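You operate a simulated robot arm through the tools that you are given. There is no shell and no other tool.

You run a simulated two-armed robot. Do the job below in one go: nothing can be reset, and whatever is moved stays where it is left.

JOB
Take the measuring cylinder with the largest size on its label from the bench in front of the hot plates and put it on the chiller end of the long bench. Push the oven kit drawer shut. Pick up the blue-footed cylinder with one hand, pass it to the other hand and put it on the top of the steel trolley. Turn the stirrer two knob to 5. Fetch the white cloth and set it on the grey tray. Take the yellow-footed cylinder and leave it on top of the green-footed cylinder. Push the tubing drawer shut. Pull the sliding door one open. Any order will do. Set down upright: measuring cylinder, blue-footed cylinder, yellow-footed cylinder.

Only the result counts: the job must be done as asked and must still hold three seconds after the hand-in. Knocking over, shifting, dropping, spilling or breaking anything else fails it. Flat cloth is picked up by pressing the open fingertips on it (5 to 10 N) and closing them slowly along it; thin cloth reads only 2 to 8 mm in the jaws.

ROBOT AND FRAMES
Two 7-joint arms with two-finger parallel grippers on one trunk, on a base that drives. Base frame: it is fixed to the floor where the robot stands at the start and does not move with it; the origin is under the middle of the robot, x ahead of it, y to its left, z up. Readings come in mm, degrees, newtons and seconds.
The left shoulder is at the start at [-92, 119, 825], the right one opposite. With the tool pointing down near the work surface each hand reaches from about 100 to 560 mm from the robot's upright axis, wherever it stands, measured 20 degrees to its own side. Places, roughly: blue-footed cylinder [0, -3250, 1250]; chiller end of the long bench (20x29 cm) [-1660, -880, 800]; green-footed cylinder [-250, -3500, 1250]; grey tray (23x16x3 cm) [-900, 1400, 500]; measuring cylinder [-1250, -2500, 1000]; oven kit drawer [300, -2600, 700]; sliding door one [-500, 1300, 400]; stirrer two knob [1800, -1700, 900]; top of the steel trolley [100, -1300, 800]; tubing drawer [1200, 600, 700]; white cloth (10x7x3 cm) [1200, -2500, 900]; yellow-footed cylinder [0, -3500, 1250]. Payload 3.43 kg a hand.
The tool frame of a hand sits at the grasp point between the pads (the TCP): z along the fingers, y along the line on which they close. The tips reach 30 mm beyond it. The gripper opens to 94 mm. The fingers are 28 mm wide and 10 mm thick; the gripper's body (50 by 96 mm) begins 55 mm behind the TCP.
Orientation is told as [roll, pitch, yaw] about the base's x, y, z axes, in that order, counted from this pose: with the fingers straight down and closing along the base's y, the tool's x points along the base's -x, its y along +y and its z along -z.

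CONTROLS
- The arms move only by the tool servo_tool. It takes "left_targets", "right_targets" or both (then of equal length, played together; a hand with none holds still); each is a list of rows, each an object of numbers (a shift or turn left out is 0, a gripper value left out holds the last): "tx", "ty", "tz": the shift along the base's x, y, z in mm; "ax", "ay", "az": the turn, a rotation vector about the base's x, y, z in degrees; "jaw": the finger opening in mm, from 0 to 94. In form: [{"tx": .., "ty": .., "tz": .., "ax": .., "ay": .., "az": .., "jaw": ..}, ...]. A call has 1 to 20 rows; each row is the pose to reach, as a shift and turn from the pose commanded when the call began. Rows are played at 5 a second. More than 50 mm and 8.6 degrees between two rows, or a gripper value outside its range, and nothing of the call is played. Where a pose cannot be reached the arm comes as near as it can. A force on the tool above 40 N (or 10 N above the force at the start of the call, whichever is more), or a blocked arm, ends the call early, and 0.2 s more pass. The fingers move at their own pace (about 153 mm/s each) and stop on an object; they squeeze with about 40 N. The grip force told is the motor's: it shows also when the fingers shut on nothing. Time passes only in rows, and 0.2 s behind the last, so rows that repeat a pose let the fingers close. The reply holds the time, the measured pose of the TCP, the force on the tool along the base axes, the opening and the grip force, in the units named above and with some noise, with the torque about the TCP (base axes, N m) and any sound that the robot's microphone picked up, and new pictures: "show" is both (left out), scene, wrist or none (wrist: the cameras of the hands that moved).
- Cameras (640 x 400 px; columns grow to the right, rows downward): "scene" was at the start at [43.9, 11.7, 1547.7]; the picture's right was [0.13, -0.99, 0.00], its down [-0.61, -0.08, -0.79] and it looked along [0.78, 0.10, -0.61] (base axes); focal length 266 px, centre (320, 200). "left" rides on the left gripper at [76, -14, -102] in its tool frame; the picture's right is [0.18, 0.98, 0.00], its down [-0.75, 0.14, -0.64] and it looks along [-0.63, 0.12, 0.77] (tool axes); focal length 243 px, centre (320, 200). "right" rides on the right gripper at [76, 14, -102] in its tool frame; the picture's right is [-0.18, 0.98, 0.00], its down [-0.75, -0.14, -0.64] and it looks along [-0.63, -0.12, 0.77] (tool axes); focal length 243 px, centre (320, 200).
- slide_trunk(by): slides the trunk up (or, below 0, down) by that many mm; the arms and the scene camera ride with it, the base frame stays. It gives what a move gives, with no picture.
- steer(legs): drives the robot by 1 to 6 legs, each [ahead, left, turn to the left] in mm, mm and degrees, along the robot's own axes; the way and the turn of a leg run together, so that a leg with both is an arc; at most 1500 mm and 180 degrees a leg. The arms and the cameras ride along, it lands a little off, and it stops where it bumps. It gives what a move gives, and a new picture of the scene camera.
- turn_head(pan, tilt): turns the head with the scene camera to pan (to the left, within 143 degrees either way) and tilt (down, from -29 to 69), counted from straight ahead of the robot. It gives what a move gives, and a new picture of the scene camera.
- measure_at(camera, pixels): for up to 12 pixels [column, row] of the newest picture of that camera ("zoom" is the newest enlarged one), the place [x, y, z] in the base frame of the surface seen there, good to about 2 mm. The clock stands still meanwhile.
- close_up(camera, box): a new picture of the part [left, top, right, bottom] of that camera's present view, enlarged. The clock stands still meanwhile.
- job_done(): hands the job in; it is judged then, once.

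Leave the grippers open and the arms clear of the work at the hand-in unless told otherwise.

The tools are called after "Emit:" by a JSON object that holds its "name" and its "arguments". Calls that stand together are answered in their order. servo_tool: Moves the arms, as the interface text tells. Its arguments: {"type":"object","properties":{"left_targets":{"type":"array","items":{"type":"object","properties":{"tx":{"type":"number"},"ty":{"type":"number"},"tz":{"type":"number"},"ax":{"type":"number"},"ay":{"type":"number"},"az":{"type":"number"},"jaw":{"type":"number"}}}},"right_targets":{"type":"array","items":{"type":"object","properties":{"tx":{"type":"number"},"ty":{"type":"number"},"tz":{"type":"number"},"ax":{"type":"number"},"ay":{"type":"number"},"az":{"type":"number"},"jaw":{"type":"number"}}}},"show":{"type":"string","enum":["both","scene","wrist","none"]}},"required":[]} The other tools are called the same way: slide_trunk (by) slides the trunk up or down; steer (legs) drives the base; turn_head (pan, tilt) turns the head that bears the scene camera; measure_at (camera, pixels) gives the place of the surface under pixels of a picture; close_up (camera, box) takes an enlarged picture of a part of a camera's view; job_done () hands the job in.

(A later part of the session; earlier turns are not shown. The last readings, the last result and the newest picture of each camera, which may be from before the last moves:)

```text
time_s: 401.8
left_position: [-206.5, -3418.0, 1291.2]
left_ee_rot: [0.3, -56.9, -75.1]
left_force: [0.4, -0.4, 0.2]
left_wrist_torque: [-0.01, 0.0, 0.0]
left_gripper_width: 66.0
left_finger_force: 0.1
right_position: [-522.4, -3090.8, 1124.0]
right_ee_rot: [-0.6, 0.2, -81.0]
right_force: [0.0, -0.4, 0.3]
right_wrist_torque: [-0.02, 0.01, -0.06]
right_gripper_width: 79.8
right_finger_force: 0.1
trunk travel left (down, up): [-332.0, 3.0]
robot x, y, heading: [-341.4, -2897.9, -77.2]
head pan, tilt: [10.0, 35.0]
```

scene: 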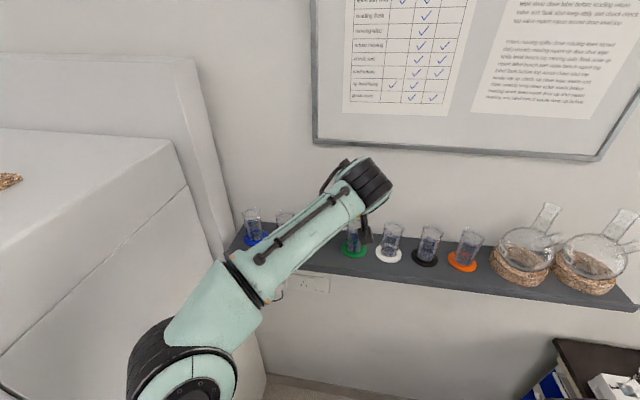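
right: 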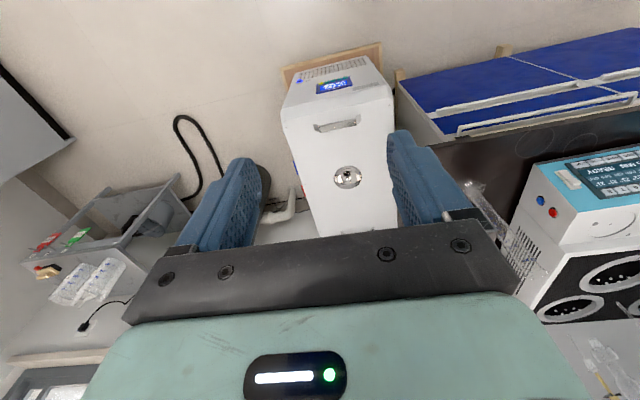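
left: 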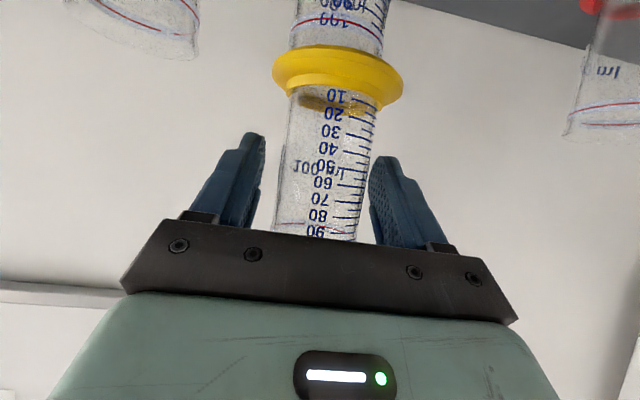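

The yellow cylinder stays put. I'll withdraw straight back horizontally.

Emit:
{"name": "servo_tool", "arguments": {"left_targets": [{"tx": -4, "ty": 15}, {"tx": -9, "ty": 35}, {"tx": -17, "ty": 65}, {"tx": -25, "ty": 97}, {"tx": -33, "ty": 130}, {"tx": -40, "ty": 160}]}}

Emit:
{"name": "close_up", "arguments": {"camera": "scene", "box": [280, 160, 440, 280]}}

```text
time_s: 403.2
left_position: [-248.1, -3255.5, 1291.3]
left_ee_rot: [0.2, -56.8, -75.2]
left_force: [-0.6, -0.1, 0.1]
left_wrist_torque: [-0.04, 0.01, 0.0]
left_gripper_width: 66.0
left_finger_force: 0.1
right_position: [-520.9, -3089.7, 1123.5]
right_ee_rot: [-0.7, 0.2, -81.0]
right_force: [0.3, 0.9, -0.7]
right_wrist_torque: [0.0, -0.03, -0.04]
right_gripper_width: 79.6
right_finger_force: 0.0
trunk travel left (down, up): [-332.0, 3.0]
robot x, y, heading: [-342.7, -2896.8, -77.4]
head pan, tilt: [10.0, 35.0]
```

scene: 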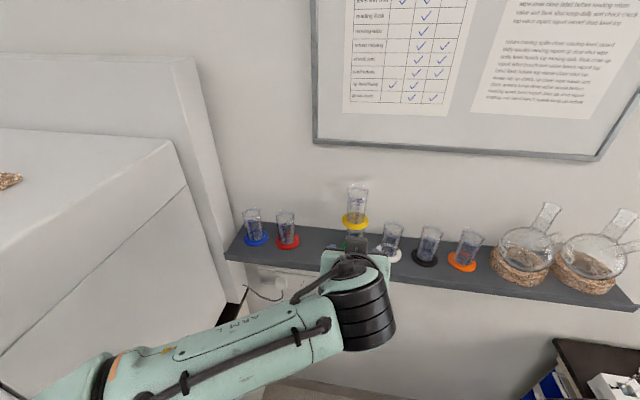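
left: 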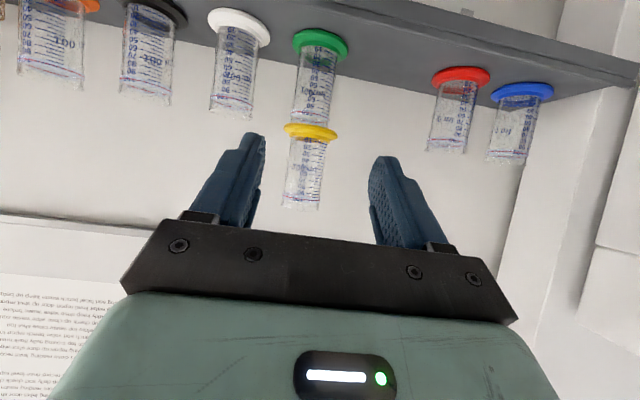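

```text
3.33 times, centred on (360, 220) of scene
```

zoom: 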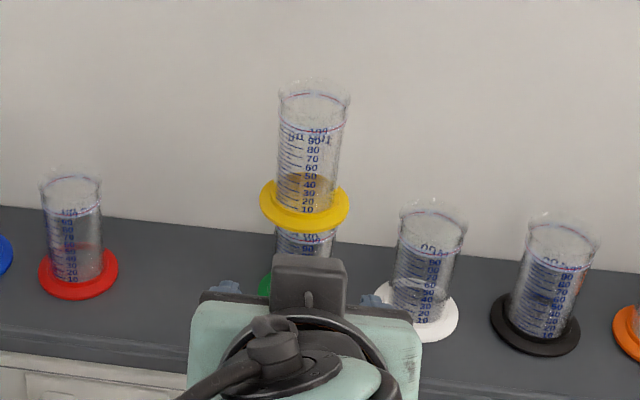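

The yellow cylinder stands on the green one. Next is the blue one, which is close to the oven. I'll shift the base 120 mm right to give the left elbow room, then bring the left hand in front of it.

Emit:
{"name": "steer", "arguments": {"legs": [[0, -120, 0]]}}

Emit:
{"name": "servo_tool", "arguments": {"left_targets": [{"tx": 45, "ty": 8, "az": 1}, {"tx": 90, "ty": 14, "az": 2}, {"tx": 135, "ty": 20, "az": 3}, {"tx": 180, "ty": 26, "az": 4}, {"tx": 225, "ty": 30, "az": 5}, {"tx": 270, "ty": 34, "az": 6}, {"tx": 315, "ty": 36, "az": 6}, {"tx": 350, "ty": 36, "az": 6}, {"tx": 350, "ty": 36, "az": 6}]}}

```text
time_s: 405.0
left_position: [-366.1, -3283.3, 1290.5]
left_ee_rot: [0.2, -56.8, -75.3]
left_force: [0.7, -1.0, -0.6]
left_wrist_torque: [0.03, 0.01, 0.02]
left_gripper_width: 66.0
left_finger_force: 0.2
right_position: [-641.1, -3116.5, 1123.1]
right_ee_rot: [-0.7, 0.2, -81.1]
right_force: [0.4, 0.2, 0.3]
right_wrist_torque: [-0.01, 0.01, -0.01]
right_gripper_width: 79.8
right_finger_force: 0.2
trunk travel left (down, up): [-332.0, 3.0]
robot x, y, heading: [-463.9, -2922.8, -77.2]
head pan, tilt: [10.0, 35.0]
```

scene: 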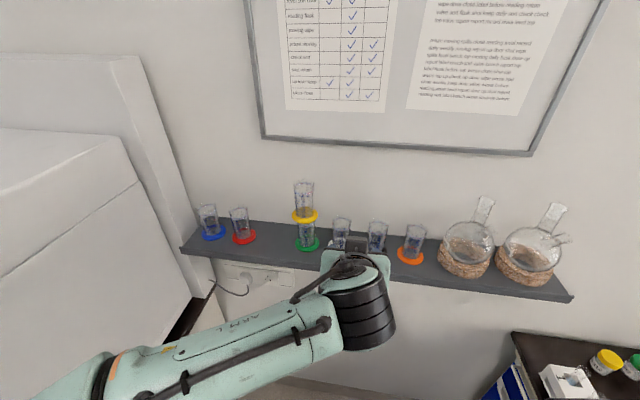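

```text
time_s: 407.0
left_position: [-15.8, -3245.0, 1289.3]
left_ee_rot: [0.2, -56.9, -69.1]
left_force: [-0.4, 0.0, -0.9]
left_wrist_torque: [0.02, -0.01, -0.02]
left_gripper_width: 66.0
left_finger_force: 0.1
right_position: [-640.9, -3115.6, 1122.7]
right_ee_rot: [-0.7, 0.2, -81.1]
right_force: [-0.7, -0.9, 0.5]
right_wrist_torque: [0.0, -0.04, 0.0]
right_gripper_width: 79.8
right_finger_force: 0.1
trunk travel left (down, up): [-332.0, 3.0]
robot x, y, heading: [-463.6, -2921.5, -77.5]
head pan, tilt: [10.0, 35.0]
```

scene: 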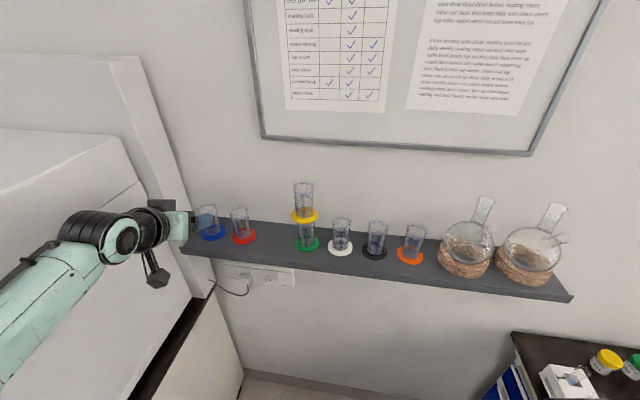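
left: 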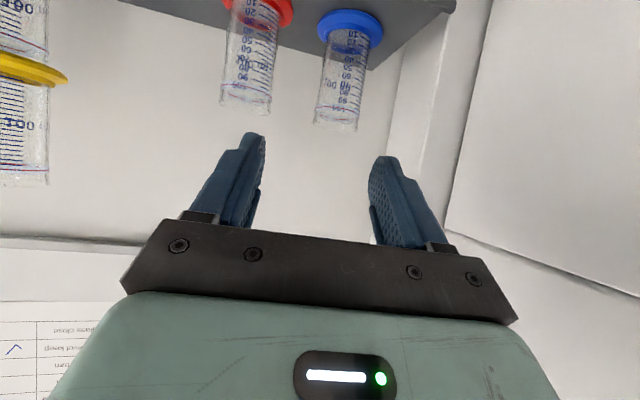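

Clear so far. I'll lower to z 1198 and centre on the blue cylinder.

Emit:
{"name": "servo_tool", "arguments": {"left_targets": [{"tx": 12, "ty": -4, "tz": -30}, {"tx": 23.5, "ty": -9, "tz": -60}, {"tx": 23.5, "ty": -9, "tz": -91}, {"tx": 23.5, "ty": -9, "tz": -91}]}}

```text
time_s: 408.0
left_position: [6.8, -3256.8, 1198.3]
left_ee_rot: [0.1, -56.9, -69.1]
left_force: [0.0, -0.2, 0.4]
left_wrist_torque: [0.02, 0.0, 0.01]
left_gripper_width: 66.0
left_finger_force: 0.0
right_position: [-641.3, -3115.5, 1123.9]
right_ee_rot: [-0.7, 0.3, -81.0]
right_force: [-0.9, 0.1, 0.1]
right_wrist_torque: [-0.01, 0.02, -0.04]
right_gripper_width: 80.2
right_finger_force: 0.0
trunk travel left (down, up): [-332.0, 3.0]
robot x, y, heading: [-463.8, -2921.0, -77.2]
head pan, tilt: [10.0, 35.0]
```

scene: 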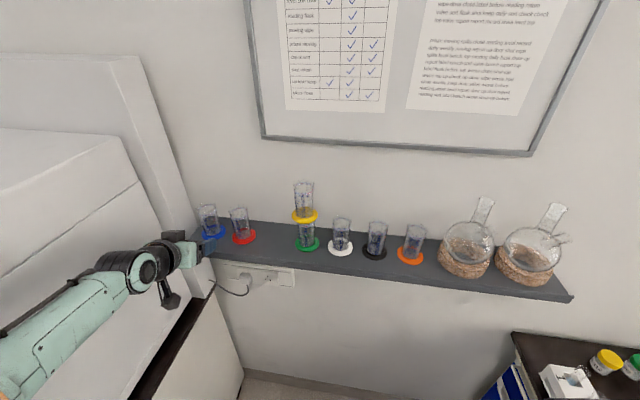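
left: 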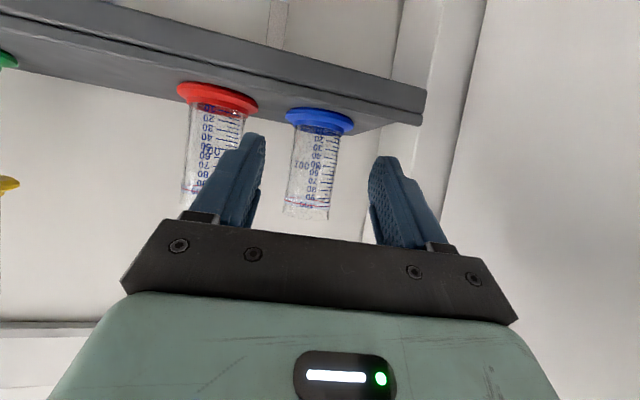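

Aligned. I'll advance to the blue cylinder.

Emit:
{"name": "servo_tool", "arguments": {"left_targets": [{"tx": 10, "ty": -25, "jaw": 62}, {"tx": 20, "ty": -50}, {"tx": 30, "ty": -75}, {"tx": 39.5, "ty": -98.5}, {"tx": 39.5, "ty": -98.5}], "show": "wrist"}}

```text
time_s: 409.2
left_position: [45.7, -3353.7, 1201.8]
left_ee_rot: [0.2, -57.0, -69.2]
left_force: [-0.1, 0.6, 0.0]
left_wrist_torque: [-0.02, 0.02, -0.02]
left_gripper_width: 62.1
left_finger_force: 0.1
right_position: [-641.8, -3117.2, 1123.3]
right_ee_rot: [-0.8, 0.2, -81.0]
right_force: [0.1, 0.5, -0.3]
right_wrist_torque: [-0.05, -0.04, -0.02]
right_gripper_width: 79.9
right_finger_force: 0.0
trunk travel left (down, up): [-332.0, 3.0]
robot x, y, heading: [-463.9, -2922.1, -77.3]
head pan, tilt: [10.0, 35.0]
```

left: 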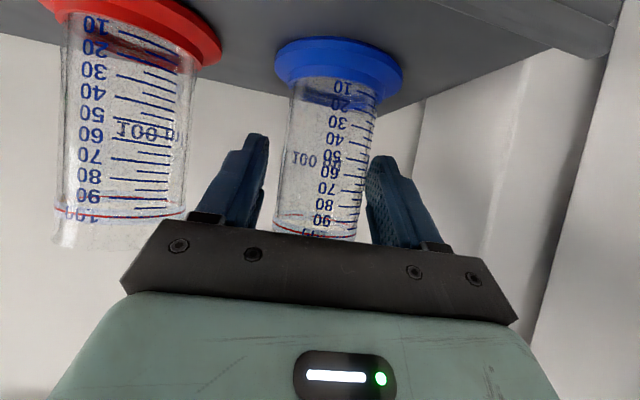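

I want to hold it lower, so its top stays free for the other hand. I'll lower 16 mm (tips still above the foot) and close slowly.

Emit:
{"name": "servo_tool", "arguments": {"left_targets": [{"tz": -6}, {"tz": -12}, {"tz": -16}, {"tz": -16, "jaw": 56}, {"tz": -16, "jaw": 52}, {"tz": -16, "jaw": 48}, {"tz": -16, "jaw": 44}, {"tz": -16, "jaw": 38}, {"tz": -16, "jaw": 30}, {"tz": -16, "jaw": 30}], "show": "wrist"}}

```text
time_s: 411.4
left_position: [46.8, -3355.3, 1183.9]
left_ee_rot: [0.2, -56.9, -69.2]
left_force: [0.1, -0.2, -0.1]
left_wrist_torque: [0.03, -0.03, 0.0]
left_gripper_width: 48.5
left_finger_force: 40.3
right_position: [-641.1, -3116.0, 1123.1]
right_ee_rot: [-0.7, 0.3, -81.0]
right_force: [0.1, -1.2, 0.5]
right_wrist_torque: [0.02, 0.02, 0.01]
right_gripper_width: 80.0
right_finger_force: 0.0
trunk travel left (down, up): [-332.0, 3.0]
robot x, y, heading: [-460.2, -2926.3, -77.5]
head pan, tilt: [10.0, 35.0]
```

left: 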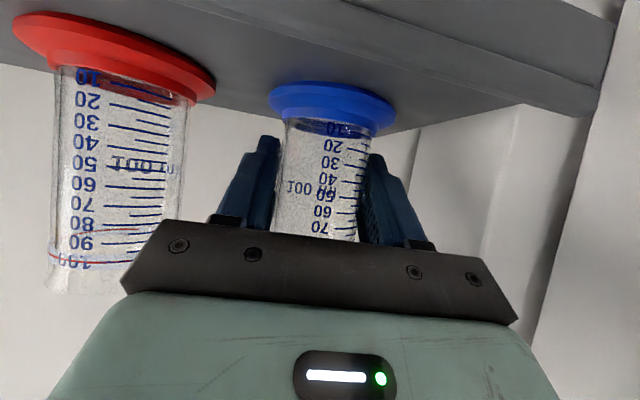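

Blue is gripped. I'll lift 40 mm and back out the way I came.

Emit:
{"name": "servo_tool", "arguments": {"left_targets": [{"tz": 5}, {"tz": 15}, {"tz": 30}, {"tz": 45}, {"tz": 45, "tx": -10, "ty": 27}, {"tz": 45, "tx": -22, "ty": 60}, {"tz": 45, "tx": -36, "ty": 98}, {"tz": 45, "tx": -50, "ty": 136}, {"tz": 45, "tx": -70, "ty": 170}, {"tz": 45, "tx": -95, "ty": 200}]}}

```text
time_s: 413.6
left_position: [-51.0, -3155.0, 1228.2]
left_ee_rot: [0.3, -56.9, -69.4]
left_force: [0.5, 1.2, -1.3]
left_wrist_torque: [0.02, 0.02, 0.01]
left_gripper_width: 48.3
left_finger_force: 40.1
right_position: [-642.4, -3115.6, 1122.6]
right_ee_rot: [-0.7, 0.2, -81.1]
right_force: [-0.3, 0.2, 0.7]
right_wrist_torque: [0.0, -0.01, 0.01]
right_gripper_width: 79.9
right_finger_force: 0.1
trunk travel left (down, up): [-332.0, 3.0]
robot x, y, heading: [-459.4, -2922.7, -77.4]
head pan, tilt: [10.0, 35.0]
```

scene: 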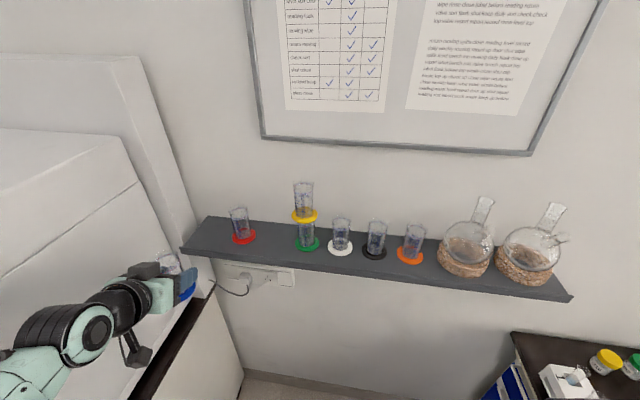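
left: 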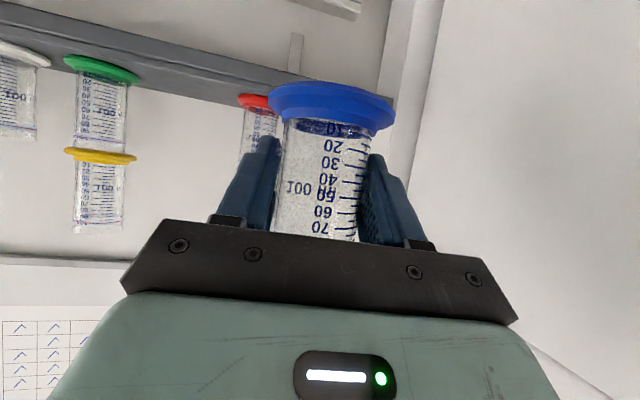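

Blue is clear of the shelf. I'll drive the base straight back into the open before the handover.

Emit:
{"name": "steer", "arguments": {"legs": [[-550, 0, 0]]}}

Emit:
{"name": "turn_head", "arguments": {"pan": 0, "tilt": 42}}

```text
time_s: 416.8
left_position: [-173.0, -2605.5, 1227.9]
left_ee_rot: [0.2, -56.8, -68.6]
left_force: [0.1, -0.6, -0.6]
left_wrist_torque: [-0.02, 0.0, 0.01]
left_gripper_width: 48.3
left_finger_force: 40.4
right_position: [-765.6, -2571.2, 1123.8]
right_ee_rot: [-0.7, 0.2, -80.5]
right_force: [-0.1, -0.3, -0.2]
right_wrist_torque: [0.0, -0.02, 0.03]
right_gripper_width: 79.9
right_finger_force: 0.0
trunk travel left (down, up): [-332.0, 3.0]
robot x, y, heading: [-593.4, -2375.8, -76.6]
head pan, tilt: [10.0, 35.0]
```

scene: 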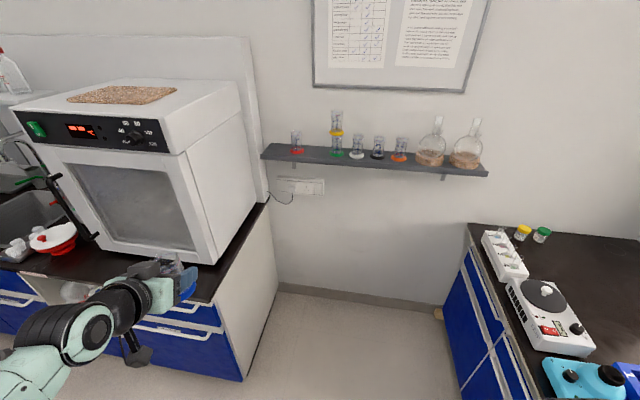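

```text
time_s: 417.5
left_position: [-173.5, -2605.6, 1228.7]
left_ee_rot: [0.2, -56.8, -68.6]
left_force: [0.4, -0.4, -0.2]
left_wrist_torque: [-0.02, 0.03, -0.01]
left_gripper_width: 48.3
left_finger_force: 39.8
right_position: [-765.4, -2570.6, 1122.9]
right_ee_rot: [-0.6, 0.2, -80.5]
right_force: [0.2, 0.1, -0.2]
right_wrist_torque: [0.0, 0.02, 0.01]
right_gripper_width: 79.9
right_finger_force: 0.0
trunk travel left (down, up): [-332.0, 3.0]
robot x, y, heading: [-589.3, -2377.9, -77.0]
head pan, tilt: [0.0, 42.0]
```

scene: 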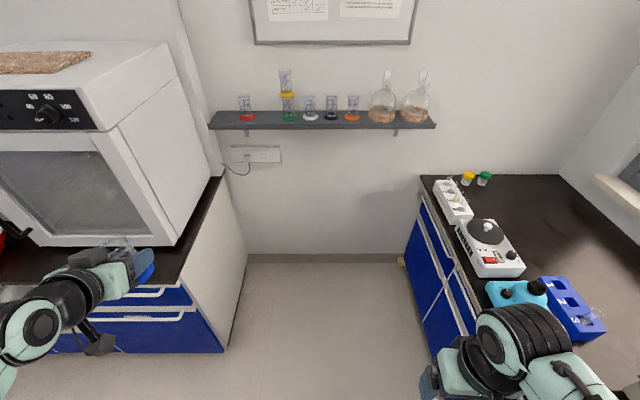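

Now the handover. I'll bring the left hand with the blue cylinder to the centre front (ahead 400, z≈1000), keeping its orientation.

Emit:
{"name": "servo_tool", "arguments": {"left_targets": [{"tx": -31, "ty": -16, "tz": -20}, {"tx": -62, "ty": -32, "tz": -42}, {"tx": -92, "ty": -47, "tz": -65}, {"tx": -122, "ty": -63, "tz": -88}, {"tx": -153, "ty": -79, "tz": -112}, {"tx": -184, "ty": -94, "tz": -136}, {"tx": -214, "ty": -110, "tz": -160}, {"tx": -245, "ty": -126, "tz": -184}, {"tx": -276, "ty": -141, "tz": -207}, {"tx": -306, "ty": -157, "tz": -228}, {"tx": -306, "ty": -157, "tz": -228}]}}

```text
time_s: 419.4
left_position: [-433.2, -2737.6, 1044.2]
left_ee_rot: [-16.9, -52.6, -54.8]
left_force: [0.1, 0.9, -2.1]
left_wrist_torque: [0.02, 0.0, -0.02]
left_gripper_width: 48.5
left_finger_force: 40.1
right_position: [-765.6, -2570.8, 1122.3]
right_ee_rot: [-0.7, 0.2, -80.6]
right_force: [-0.7, 0.2, 0.0]
right_wrist_torque: [-0.03, -0.02, 0.01]
right_gripper_width: 80.0
right_finger_force: 0.0
trunk travel left (down, up): [-332.0, 3.0]
robot x, y, heading: [-588.4, -2372.3, -76.5]
head pan, tilt: [0.0, 42.0]
stopped in row 9 (left hand): the arm was blocked; the commanded pose is now the measured one
```

scene: 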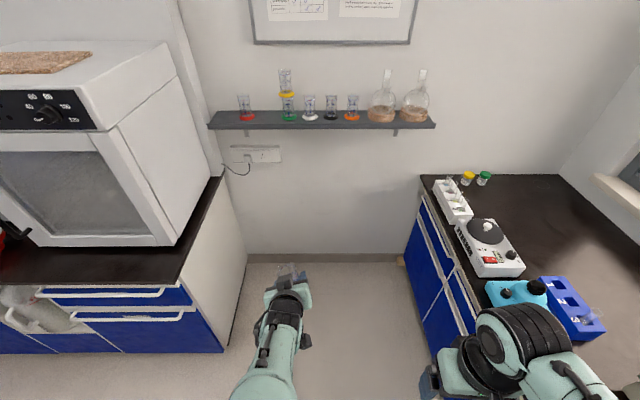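
left: 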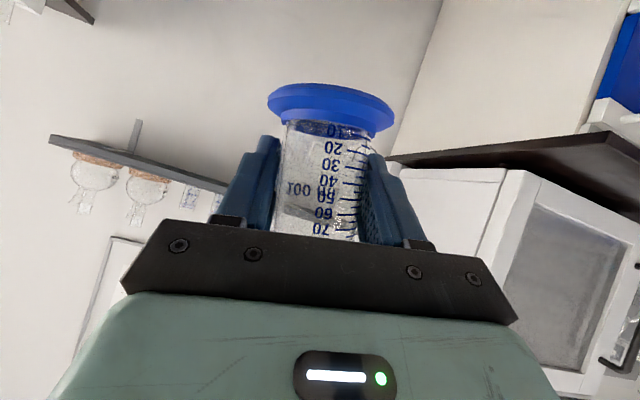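

The left arm hit a limit and rolled about 10°. I'll move it back left 65 mm and restore the upright orientation.

Emit:
{"name": "servo_tool", "arguments": {"left_targets": [{"tx": 16, "ty": 4, "tz": 2, "ax": 0.1, "ay": -2.7, "az": -1.8}, {"tx": 31, "ty": 8, "tz": 4, "ax": 0.2, "ay": -5.5, "az": -3.7}, {"tx": 47, "ty": 11, "tz": 6, "ax": 0.3, "ay": -8.2, "az": -5.5}, {"tx": 62, "ty": 15, "tz": 8, "ax": 0.4, "ay": -11, "az": -7.4}, {"tx": 62, "ty": 15, "tz": 8, "ax": 0.4, "ay": -11, "az": -7.4}]}}

```text
time_s: 420.6
left_position: [-371.0, -2721.9, 1051.2]
left_ee_rot: [1.1, -56.6, -77.1]
left_force: [-0.4, -0.9, -1.7]
left_wrist_torque: [0.0, 0.01, 0.0]
left_gripper_width: 48.5
left_finger_force: 39.4
right_position: [-765.3, -2570.6, 1122.9]
right_ee_rot: [-0.7, 0.3, -80.5]
right_force: [0.2, 0.3, -0.6]
right_wrist_torque: [0.01, -0.01, 0.02]
right_gripper_width: 79.9
right_finger_force: 0.2
trunk travel left (down, up): [-332.0, 3.0]
robot x, y, heading: [-590.1, -2376.7, -76.7]
head pan, tilt: [0.0, 42.0]
```

scene: 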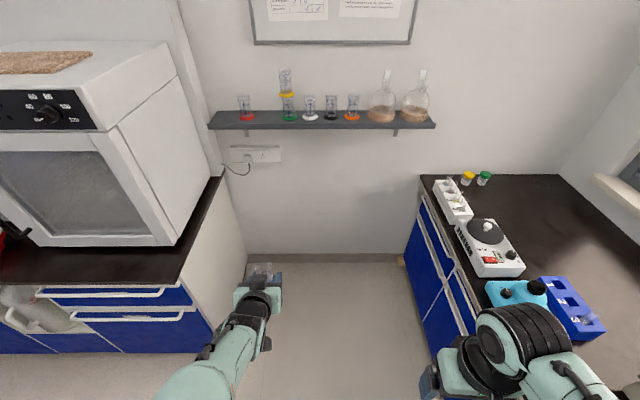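
left: 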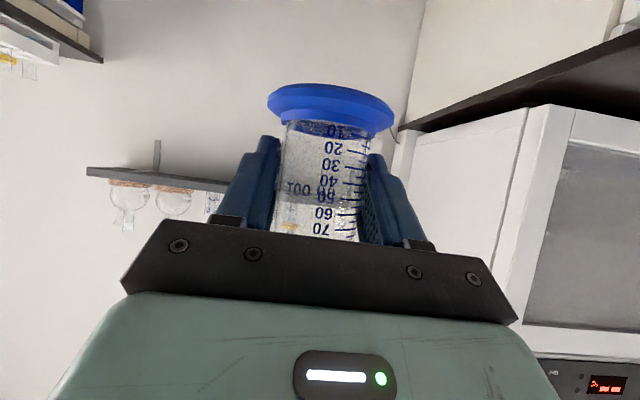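

The cylinder is upright again (f heading ≈ robot heading). To make room for the right hand from above, I'll lower the left hand 60 mm, and meanwhile move the right hand forward on its own side.

Emit:
{"name": "servo_tool", "arguments": {"left_targets": [{"tz": -10}, {"tz": -20}, {"tz": -30}, {"tz": -40}, {"tz": -50}, {"tz": -60}, {"tz": -60}], "right_targets": [{"tx": 8, "ty": -34, "jaw": 64}, {"tx": 16, "ty": -68}, {"tx": 24, "ty": -102}, {"tx": 32, "ty": -136}, {"tx": 40, "ty": -170}, {"tx": 48, "ty": -204}, {"tx": 56, "ty": -236}]}}

```text
time_s: 422.2
left_position: [-371.4, -2723.1, 990.6]
left_ee_rot: [0.8, -56.6, -76.8]
left_force: [0.2, -1.1, -1.2]
left_wrist_torque: [0.01, 0.0, -0.02]
left_gripper_width: 48.0
left_finger_force: 40.2
right_position: [-707.8, -2808.4, 1125.1]
right_ee_rot: [-0.7, 0.3, -80.6]
right_force: [0.6, 0.0, 0.0]
right_wrist_torque: [-0.01, -0.01, 0.02]
right_gripper_width: 63.9
right_finger_force: 0.2
trunk travel left (down, up): [-332.0, 3.0]
robot x, y, heading: [-588.1, -2377.1, -76.9]
head pan, tilt: [0.0, 42.0]
```

scene: 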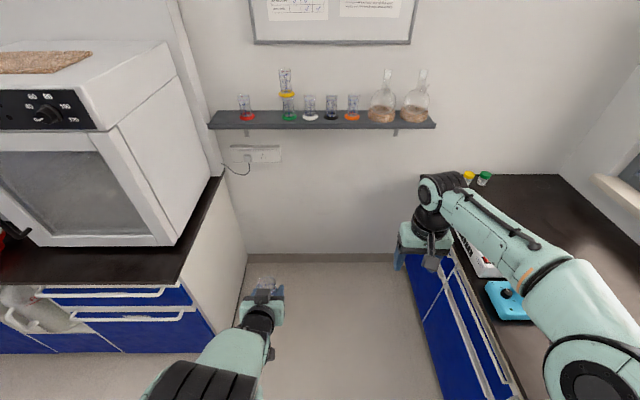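
right: 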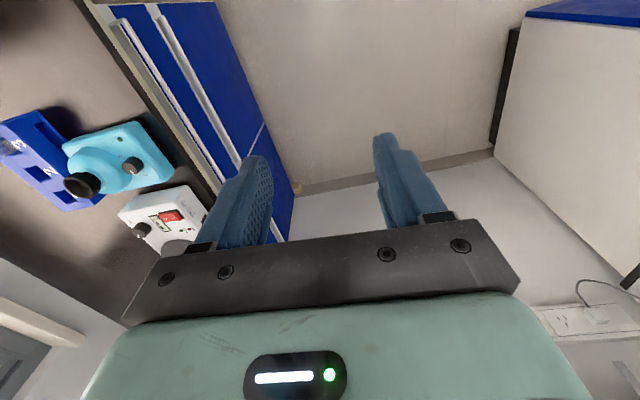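
left: 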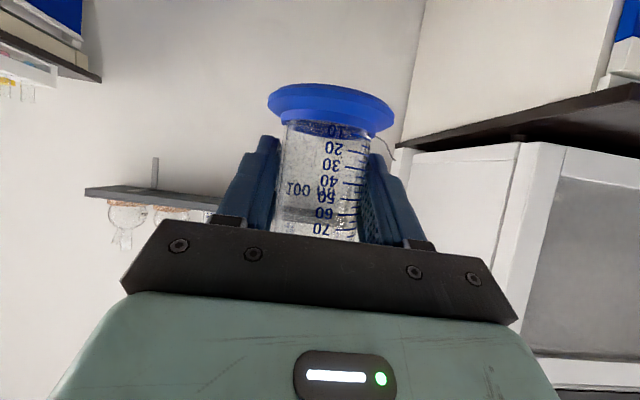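

The left hand holds the cylinder at z 990 (rim ≈1039). I'll slide the right hand over it at z 1130, tilted 15° away from the left wrist.

Emit:
{"name": "servo_tool", "arguments": {"right_targets": [{"tx": 42, "ty": 10, "tz": 5, "ax": 1.8, "ay": 0.4, "az": 0.5}, {"tx": 84, "ty": 20, "tz": 5, "ax": 3.6, "ay": 0.8, "az": 1}, {"tx": 126, "ty": 30, "tz": 5, "ax": 5.5, "ay": 1.3, "az": 1.5}, {"tx": 168, "ty": 40, "tz": 5, "ax": 7.3, "ay": 1.7, "az": 2}, {"tx": 210, "ty": 50, "tz": 5, "ax": 9.1, "ay": 2.1, "az": 2.5}, {"tx": 252, "ty": 60, "tz": 5, "ax": 11, "ay": 2.6, "az": 3}, {"tx": 294, "ty": 70, "tz": 5, "ax": 12.8, "ay": 3, "az": 3.4}, {"tx": 337.6, "ty": 80.4, "tz": 5, "ax": 14.6, "ay": 3.4, "az": 3.7}, {"tx": 337.6, "ty": 80.4, "tz": 5, "ax": 14.6, "ay": 3.4, "az": 3.7}]}}

```text
time_s: 424.2
left_position: [-372.6, -2721.6, 990.3]
left_ee_rot: [0.9, -56.7, -76.9]
left_force: [-0.3, -0.6, -1.4]
left_wrist_torque: [-0.02, -0.01, -0.03]
left_gripper_width: 48.1
left_finger_force: 40.2
right_position: [-374.1, -2724.8, 1129.9]
right_ee_rot: [-1.0, 15.2, -76.9]
right_force: [-0.5, 0.0, 0.5]
right_wrist_torque: [0.0, 0.0, 0.0]
right_gripper_width: 63.9
right_finger_force: 0.1
trunk travel left (down, up): [-332.0, 3.0]
robot x, y, heading: [-591.1, -2374.2, -76.7]
head pan, tilt: [0.0, 42.0]
```

scene: 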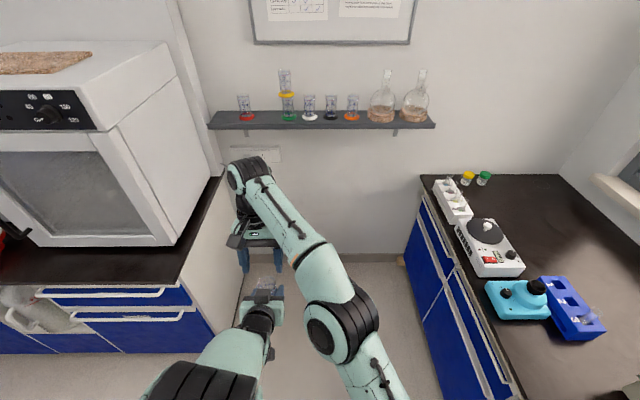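
right: 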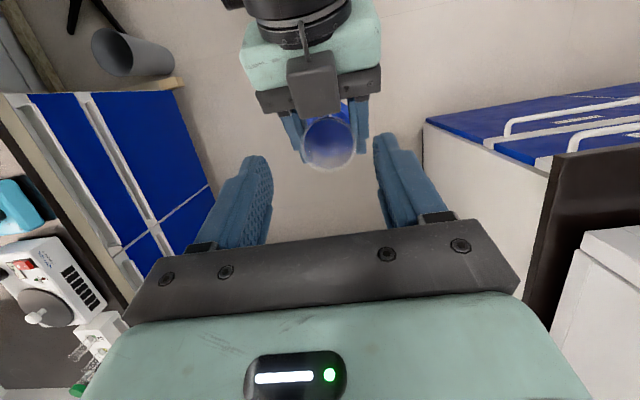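

The rim shows at (328,145), exactly where predicted: 2.7 mm to the left of the tool axis. I'll correct that and lower the right hand 80 mm around the tube top.

Emit:
{"name": "servo_tool", "arguments": {"right_targets": [{"tx": 3.2, "ty": -2.8, "tz": -20}, {"tx": 3.2, "ty": -2.8, "tz": -40}, {"tx": 3.2, "ty": -2.8, "tz": -58}, {"tx": 3.2, "ty": -2.8, "tz": -70}, {"tx": 3.2, "ty": -2.8, "tz": -79}, {"tx": 3.2, "ty": -2.8, "tz": -79}]}}

```text
time_s: 425.6
left_position: [-372.3, -2722.2, 990.2]
left_ee_rot: [0.9, -56.6, -76.8]
left_force: [-0.1, 0.4, -1.9]
left_wrist_torque: [0.0, 0.02, 0.0]
left_gripper_width: 48.0
left_finger_force: 40.3
right_position: [-368.7, -2728.5, 1049.9]
right_ee_rot: [-1.0, 15.3, -76.8]
right_force: [-0.3, 0.2, -0.2]
right_wrist_torque: [0.0, -0.01, -0.01]
right_gripper_width: 63.9
right_finger_force: 0.0
trunk travel left (down, up): [-332.0, 3.0]
robot x, y, heading: [-587.0, -2376.7, -76.7]
head pan, tilt: [0.0, 42.0]
```

scene: 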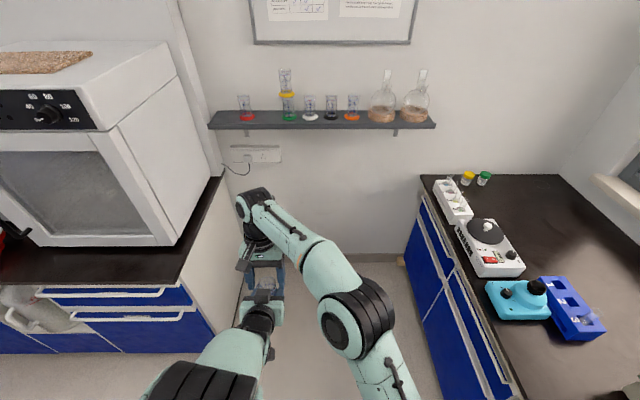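
right: 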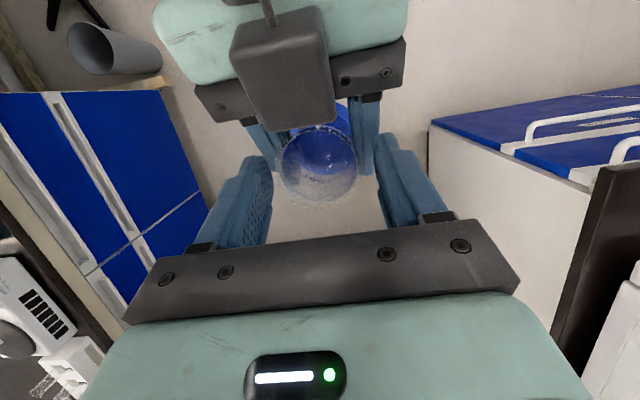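

The tube top is between the right fingers. I'll close the right hand gently.

Emit:
{"name": "servo_tool", "arguments": {"right_targets": [{"jaw": 58}, {"jaw": 54}, {"jaw": 51}, {"jaw": 48}, {"jaw": 44}, {"jaw": 40}, {"jaw": 34}, {"jaw": 34}], "show": "wrist"}}

```text
time_s: 427.4
left_position: [-370.5, -2721.9, 990.2]
left_ee_rot: [0.7, -56.7, -76.7]
left_force: [2.5, 0.4, -1.4]
left_wrist_torque: [-0.1, 0.55, -0.03]
left_gripper_width: 48.0
left_finger_force: 40.0
right_position: [-368.7, -2728.7, 1048.9]
right_ee_rot: [-1.3, 15.2, -76.7]
right_force: [-3.5, 0.2, 0.7]
right_wrist_torque: [0.07, -0.33, 0.07]
right_gripper_width: 43.8
right_finger_force: 40.1
trunk travel left (down, up): [-332.0, 3.0]
robot x, y, heading: [-588.5, -2378.1, -76.6]
head pan, tilt: [0.0, 42.0]
```

right: 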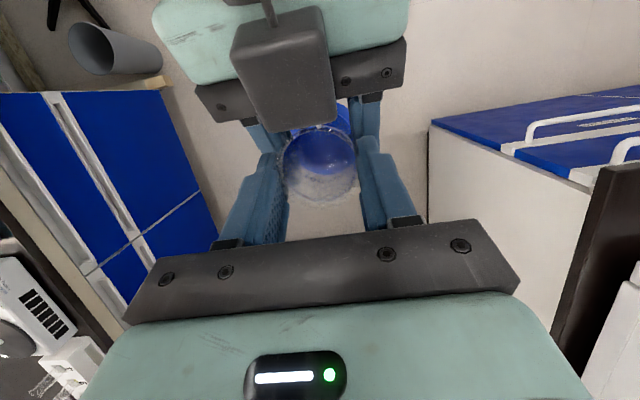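

Both hands hold it (right 43.8 mm, 40 N). I'll open the left hand slowly.

Emit:
{"name": "servo_tool", "arguments": {"left_targets": [{"jaw": 49}, {"jaw": 50}, {"jaw": 52}, {"jaw": 55}, {"jaw": 60}, {"jaw": 66}, {"jaw": 66}], "show": "wrist"}}

Emit:
{"name": "close_up", "arguments": {"camera": "right", "box": [200, 60, 440, 230]}}

```text
time_s: 429.0
left_position: [-370.6, -2721.8, 990.4]
left_ee_rot: [0.8, -56.8, -76.9]
left_force: [-0.3, 0.0, -0.2]
left_wrist_torque: [-0.02, 0.03, -0.02]
left_gripper_width: 66.2
left_finger_force: 0.1
right_position: [-368.0, -2728.5, 1050.3]
right_ee_rot: [-1.1, 15.2, -76.9]
right_force: [0.4, 0.8, 0.9]
right_wrist_torque: [-0.03, -0.02, -0.02]
right_gripper_width: 43.9
right_finger_force: 39.9
trunk travel left (down, up): [-332.0, 3.0]
robot x, y, heading: [-586.8, -2375.4, -76.4]
head pan, tilt: [0.0, 42.0]
```

left: 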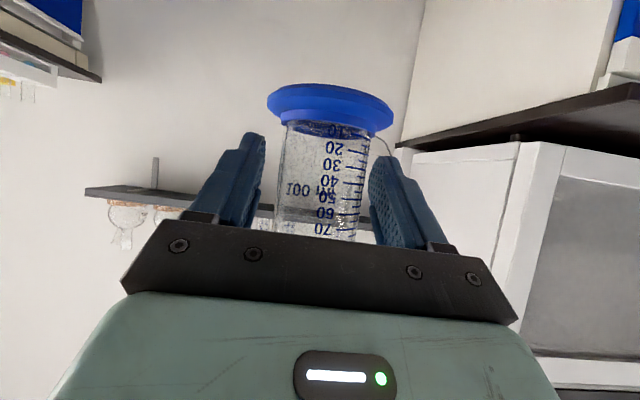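

```text
2.35 times, centred on (320, 145) of right
```

zoom: 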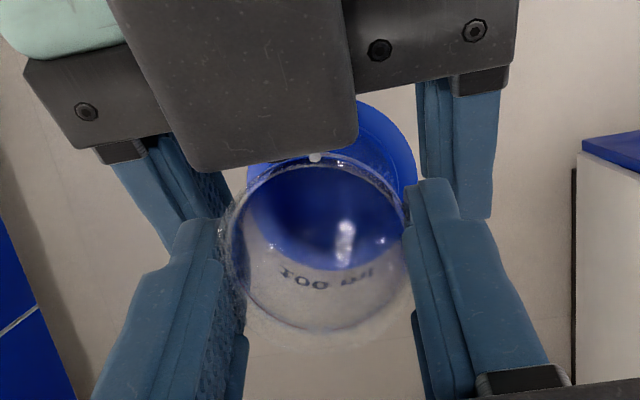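

The right hand holds it alone. I'll separate horizontally: the left hand back 40 mm and the right hand forward 40 mm together.

Emit:
{"name": "servo_tool", "arguments": {"left_targets": [{"tx": -2, "ty": 9}, {"tx": -4.5, "ty": 19}, {"tx": -7, "ty": 29}, {"tx": -9, "ty": 39}, {"tx": -9, "ty": 39}], "right_targets": [{"tx": 2, "ty": -9}, {"tx": 4.5, "ty": -19}, {"tx": 7, "ty": -29}, {"tx": 9, "ty": -39}, {"tx": 9, "ty": -39}]}}

```text
time_s: 430.2
left_position: [-378.1, -2720.7, 996.1]
left_ee_rot: [0.9, -56.7, -76.7]
left_force: [0.0, 0.8, -0.2]
left_wrist_torque: [0.01, 0.01, -0.05]
left_gripper_width: 65.9
left_finger_force: 0.0
left hand out of reach, approached as far as the arm can: row 1, 2, 3, 4, 5
right_position: [-362.0, -2764.9, 1050.2]
right_ee_rot: [-1.2, 15.2, -76.9]
right_force: [-0.1, -0.3, -1.2]
right_wrist_torque: [-0.03, 0.02, 0.0]
right_gripper_width: 43.6
right_finger_force: 40.2
right hand out of reach, approached as far as the arm can: row 4, 5
trunk travel left (down, up): [-332.0, 3.0]
robot x, y, heading: [-590.0, -2374.0, -76.7]
head pan, tilt: [0.0, 42.0]
```

scene: 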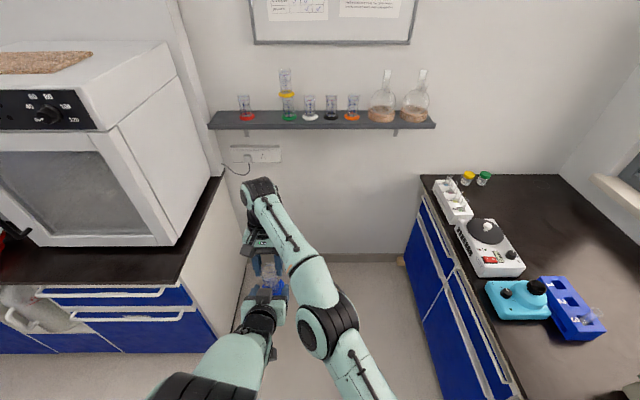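
right: 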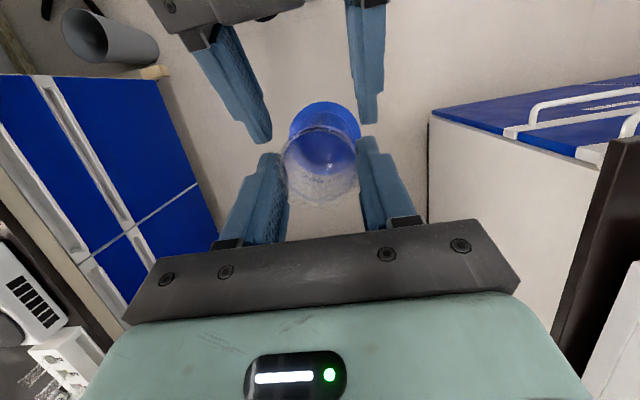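
left: 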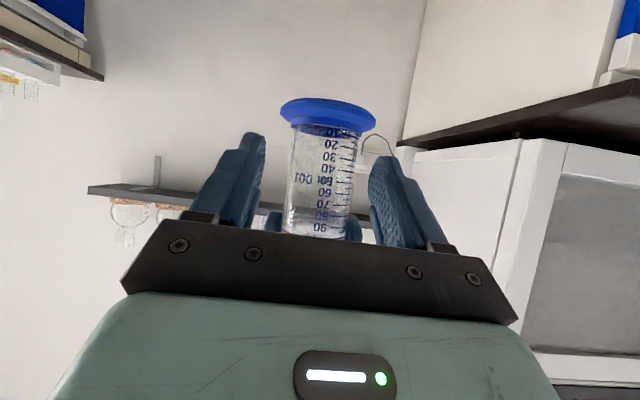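

The cylinder moved 36 mm forward with the right hand. I'll open the left hand fully (clears the foot by 17 mm each side) and lower it away.

Emit:
{"name": "servo_tool", "arguments": {"left_targets": [{"jaw": 94}, {"jaw": 94}, {"tz": -20}, {"tz": -50}, {"tz": -80}, {"tz": -110}, {"tz": -140}]}}

```text
time_s: 431.8
left_position: [-373.9, -2725.4, 863.2]
left_ee_rot: [-0.8, -57.7, -74.4]
left_force: [0.1, -0.5, 0.2]
left_wrist_torque: [0.02, -0.01, 0.06]
left_gripper_width: 94.1
left_finger_force: 0.0
left hand out of reach, approached as far as the arm can: row 3, 4, 5
right_position: [-407.2, -2809.4, 1022.0]
right_ee_rot: [-2.2, 17.8, -83.8]
right_force: [0.5, 0.1, -0.6]
right_wrist_torque: [-0.02, -0.02, 0.03]
right_gripper_width: 43.5
right_finger_force: 40.3
trunk travel left (down, up): [-332.0, 3.0]
robot x, y, heading: [-588.4, -2376.8, -76.6]
head pan, tilt: [0.0, 42.0]
```

scene: 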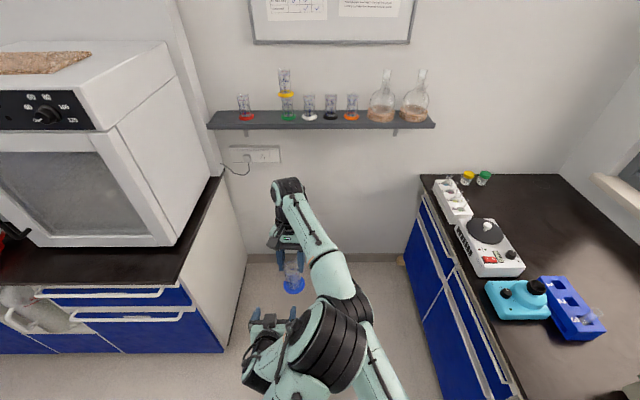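
left: 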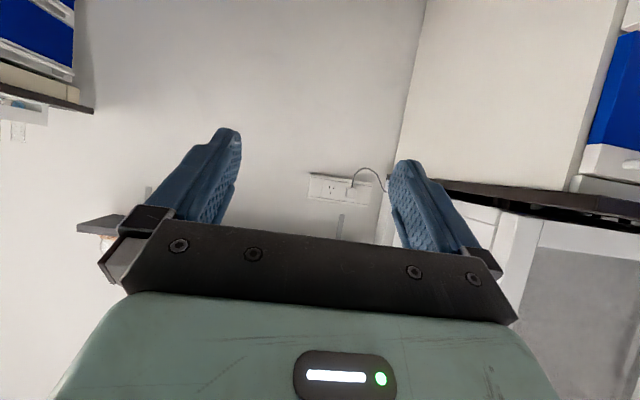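

The left elbow swung across and nudged the right arm, but the blue cylinder is still held (43.5 mm). I'll move the right hand away to the right and up a little to separate the arms.

Emit:
{"name": "servo_tool", "arguments": {"right_targets": [{"tx": -35, "ty": -8, "tz": 8}, {"tx": -70, "ty": -16, "tz": 16}, {"tx": -110, "ty": -26, "tz": 24}, {"tx": -150, "ty": -35, "tz": 32}, {"tx": -190, "ty": -44, "tz": 40}, {"tx": -230, "ty": -54, "tz": 48}, {"tx": -230, "ty": -54, "tz": 48}]}}

```text
time_s: 432.5
left_position: [-413.3, -2731.7, 873.1]
left_ee_rot: [-4.3, -58.5, -76.9]
left_force: [0.0, 1.1, -1.7]
left_wrist_torque: [0.01, -0.07, -0.04]
left_gripper_width: 93.8
left_finger_force: 0.1
right_position: [-443.4, -2782.9, 987.9]
right_ee_rot: [-5.6, 22.2, -78.4]
right_force: [-1.0, -0.4, -0.3]
right_wrist_torque: [-0.06, 0.0, 0.0]
right_gripper_width: 43.5
right_finger_force: 40.1
trunk travel left (down, up): [-332.0, 3.0]
robot x, y, heading: [-587.0, -2372.8, -76.5]
head pan, tilt: [0.0, 42.0]
stopped in row 3 (right hand): the arm was blocked; the commanded pose is now the measured one
```

scene: 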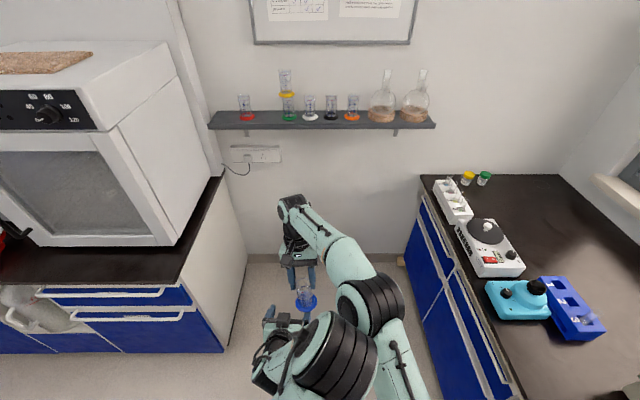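
right: 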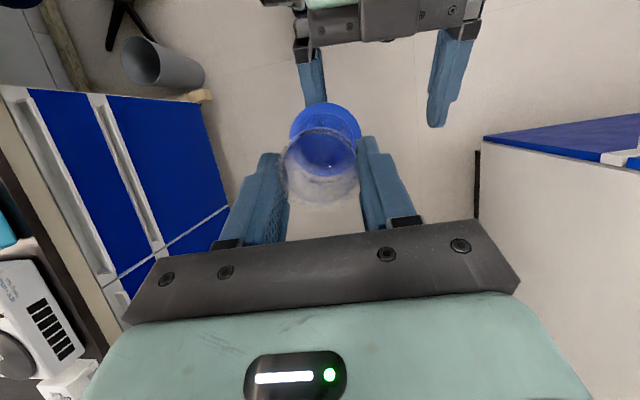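

The arms are still touching at the elbows. I'll move the left hand down and to the left in small steps to draw its elbow back.

Emit:
{"name": "servo_tool", "arguments": {"left_targets": [{"tx": 0, "ty": 0, "tz": -15}, {"tx": 20, "ty": 5, "tz": -25}, {"tx": 45, "ty": 11, "tz": -30}, {"tx": 75, "ty": 18, "tz": -30}, {"tx": 105, "ty": 25, "tz": -30}]}}

```text
time_s: 432.9
left_position: [-417.9, -2735.1, 869.7]
left_ee_rot: [-7.4, -58.8, -74.5]
left_force: [-0.5, 0.8, -4.0]
left_wrist_torque: [0.03, -0.22, -0.02]
left_gripper_width: 94.2
left_finger_force: 0.0
right_position: [-448.8, -2788.9, 979.8]
right_ee_rot: [-5.5, 22.7, -79.6]
right_force: [0.7, -1.4, 3.4]
right_wrist_torque: [0.09, -0.01, -0.01]
right_gripper_width: 43.3
right_finger_force: 39.8
trunk travel left (down, up): [-332.0, 3.0]
robot x, y, heading: [-586.9, -2374.9, -76.9]
head pan, tilt: [0.0, 42.0]
stopped in row 2 (left hand): the force on the tool passed its limit at 47 N (the readings are from after the stop); the commanded pose is now the measured one
```

scene: 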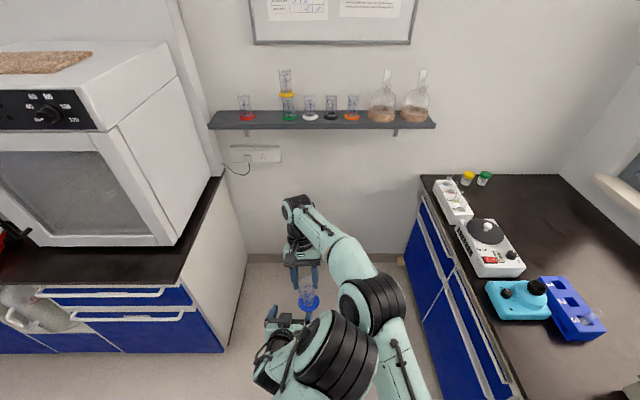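
left: 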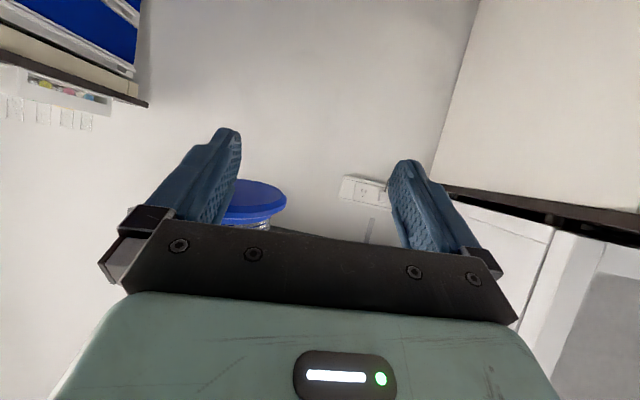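

The hands touched lightly and the cylinder is still held. I'll measure how the arms are entangled before moving again.

Emit:
{"name": "turn_head", "arguments": {"pan": -5, "tilt": 60}}

Emit:
{"name": "measure_at", "arguments": {"camera": "scene", "pixels": [[300, 150], [330, 200], [320, 170], [280, 180], [370, 180], [350, 130], [280, 90], [250, 190], [380, 250], [300, 260]]}}

```text
time_s: 433.8
left_position: [-419.6, -2735.1, 869.0]
left_ee_rot: [-7.3, -58.9, -74.6]
left_force: [-1.1, 4.8, -6.9]
left_wrist_torque: [-0.02, -0.37, -0.24]
left_gripper_width: 94.1
left_finger_force: 0.1
right_position: [-449.5, -2789.7, 981.7]
right_ee_rot: [-5.6, 22.7, -79.6]
right_force: [1.4, -3.7, 4.8]
right_wrist_torque: [-0.11, -0.07, -0.02]
right_gripper_width: 43.8
right_finger_force: 40.3
trunk travel left (down, up): [-332.0, 3.0]
robot x, y, heading: [-587.7, -2379.2, -76.8]
head pan, tilt: [-5.0, 60.0]
```

scene: 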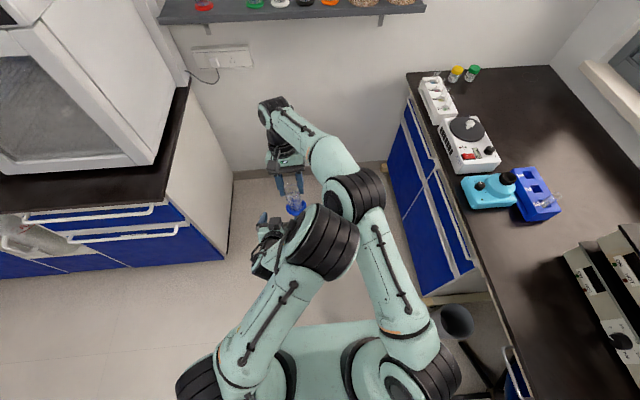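

```text
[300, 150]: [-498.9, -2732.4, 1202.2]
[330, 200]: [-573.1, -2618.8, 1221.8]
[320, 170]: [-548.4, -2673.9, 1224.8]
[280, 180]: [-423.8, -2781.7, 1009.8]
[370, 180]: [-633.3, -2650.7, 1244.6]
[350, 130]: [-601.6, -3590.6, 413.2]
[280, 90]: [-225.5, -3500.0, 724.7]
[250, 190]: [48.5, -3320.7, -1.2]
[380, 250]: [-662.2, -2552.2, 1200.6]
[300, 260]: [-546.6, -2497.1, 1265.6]
```

The left hand is just under the blue foot, so I'll raise the right hand with the cylinder straight up 70 mm to clear it.

Emit:
{"name": "servo_tool", "arguments": {"right_targets": [{"tz": 10}, {"tz": 25}, {"tz": 40}, {"tz": 55}, {"tz": 70}, {"tz": 70}]}}

```text
time_s: 435.2
left_position: [-417.3, -2737.2, 870.8]
left_ee_rot: [-8.1, -59.2, -73.5]
left_force: [-0.3, -0.2, 0.1]
left_wrist_torque: [0.02, 0.01, -0.01]
left_gripper_width: 93.7
left_finger_force: 0.0
right_position: [-459.0, -2797.5, 1049.6]
right_ee_rot: [-5.6, 23.2, -80.7]
right_force: [-0.9, -0.5, -1.7]
right_wrist_torque: [-0.05, 0.0, 0.03]
right_gripper_width: 43.4
right_finger_force: 40.3
trunk travel left (down, up): [-332.0, 3.0]
robot x, y, heading: [-592.5, -2373.6, -76.7]
head pan, tilt: [-5.0, 60.0]
```

scene: 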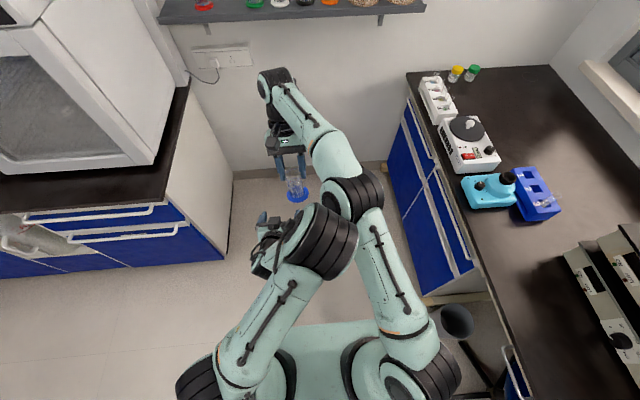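
right: 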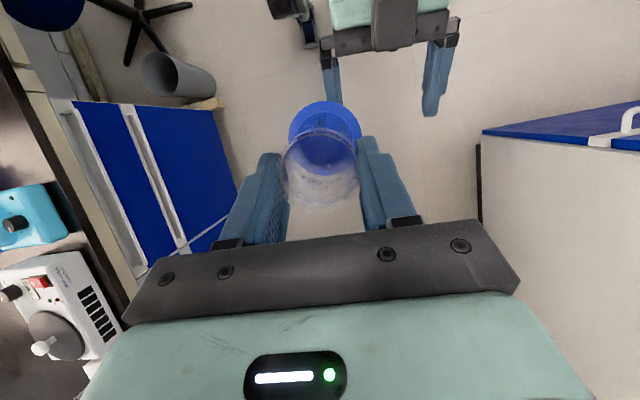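

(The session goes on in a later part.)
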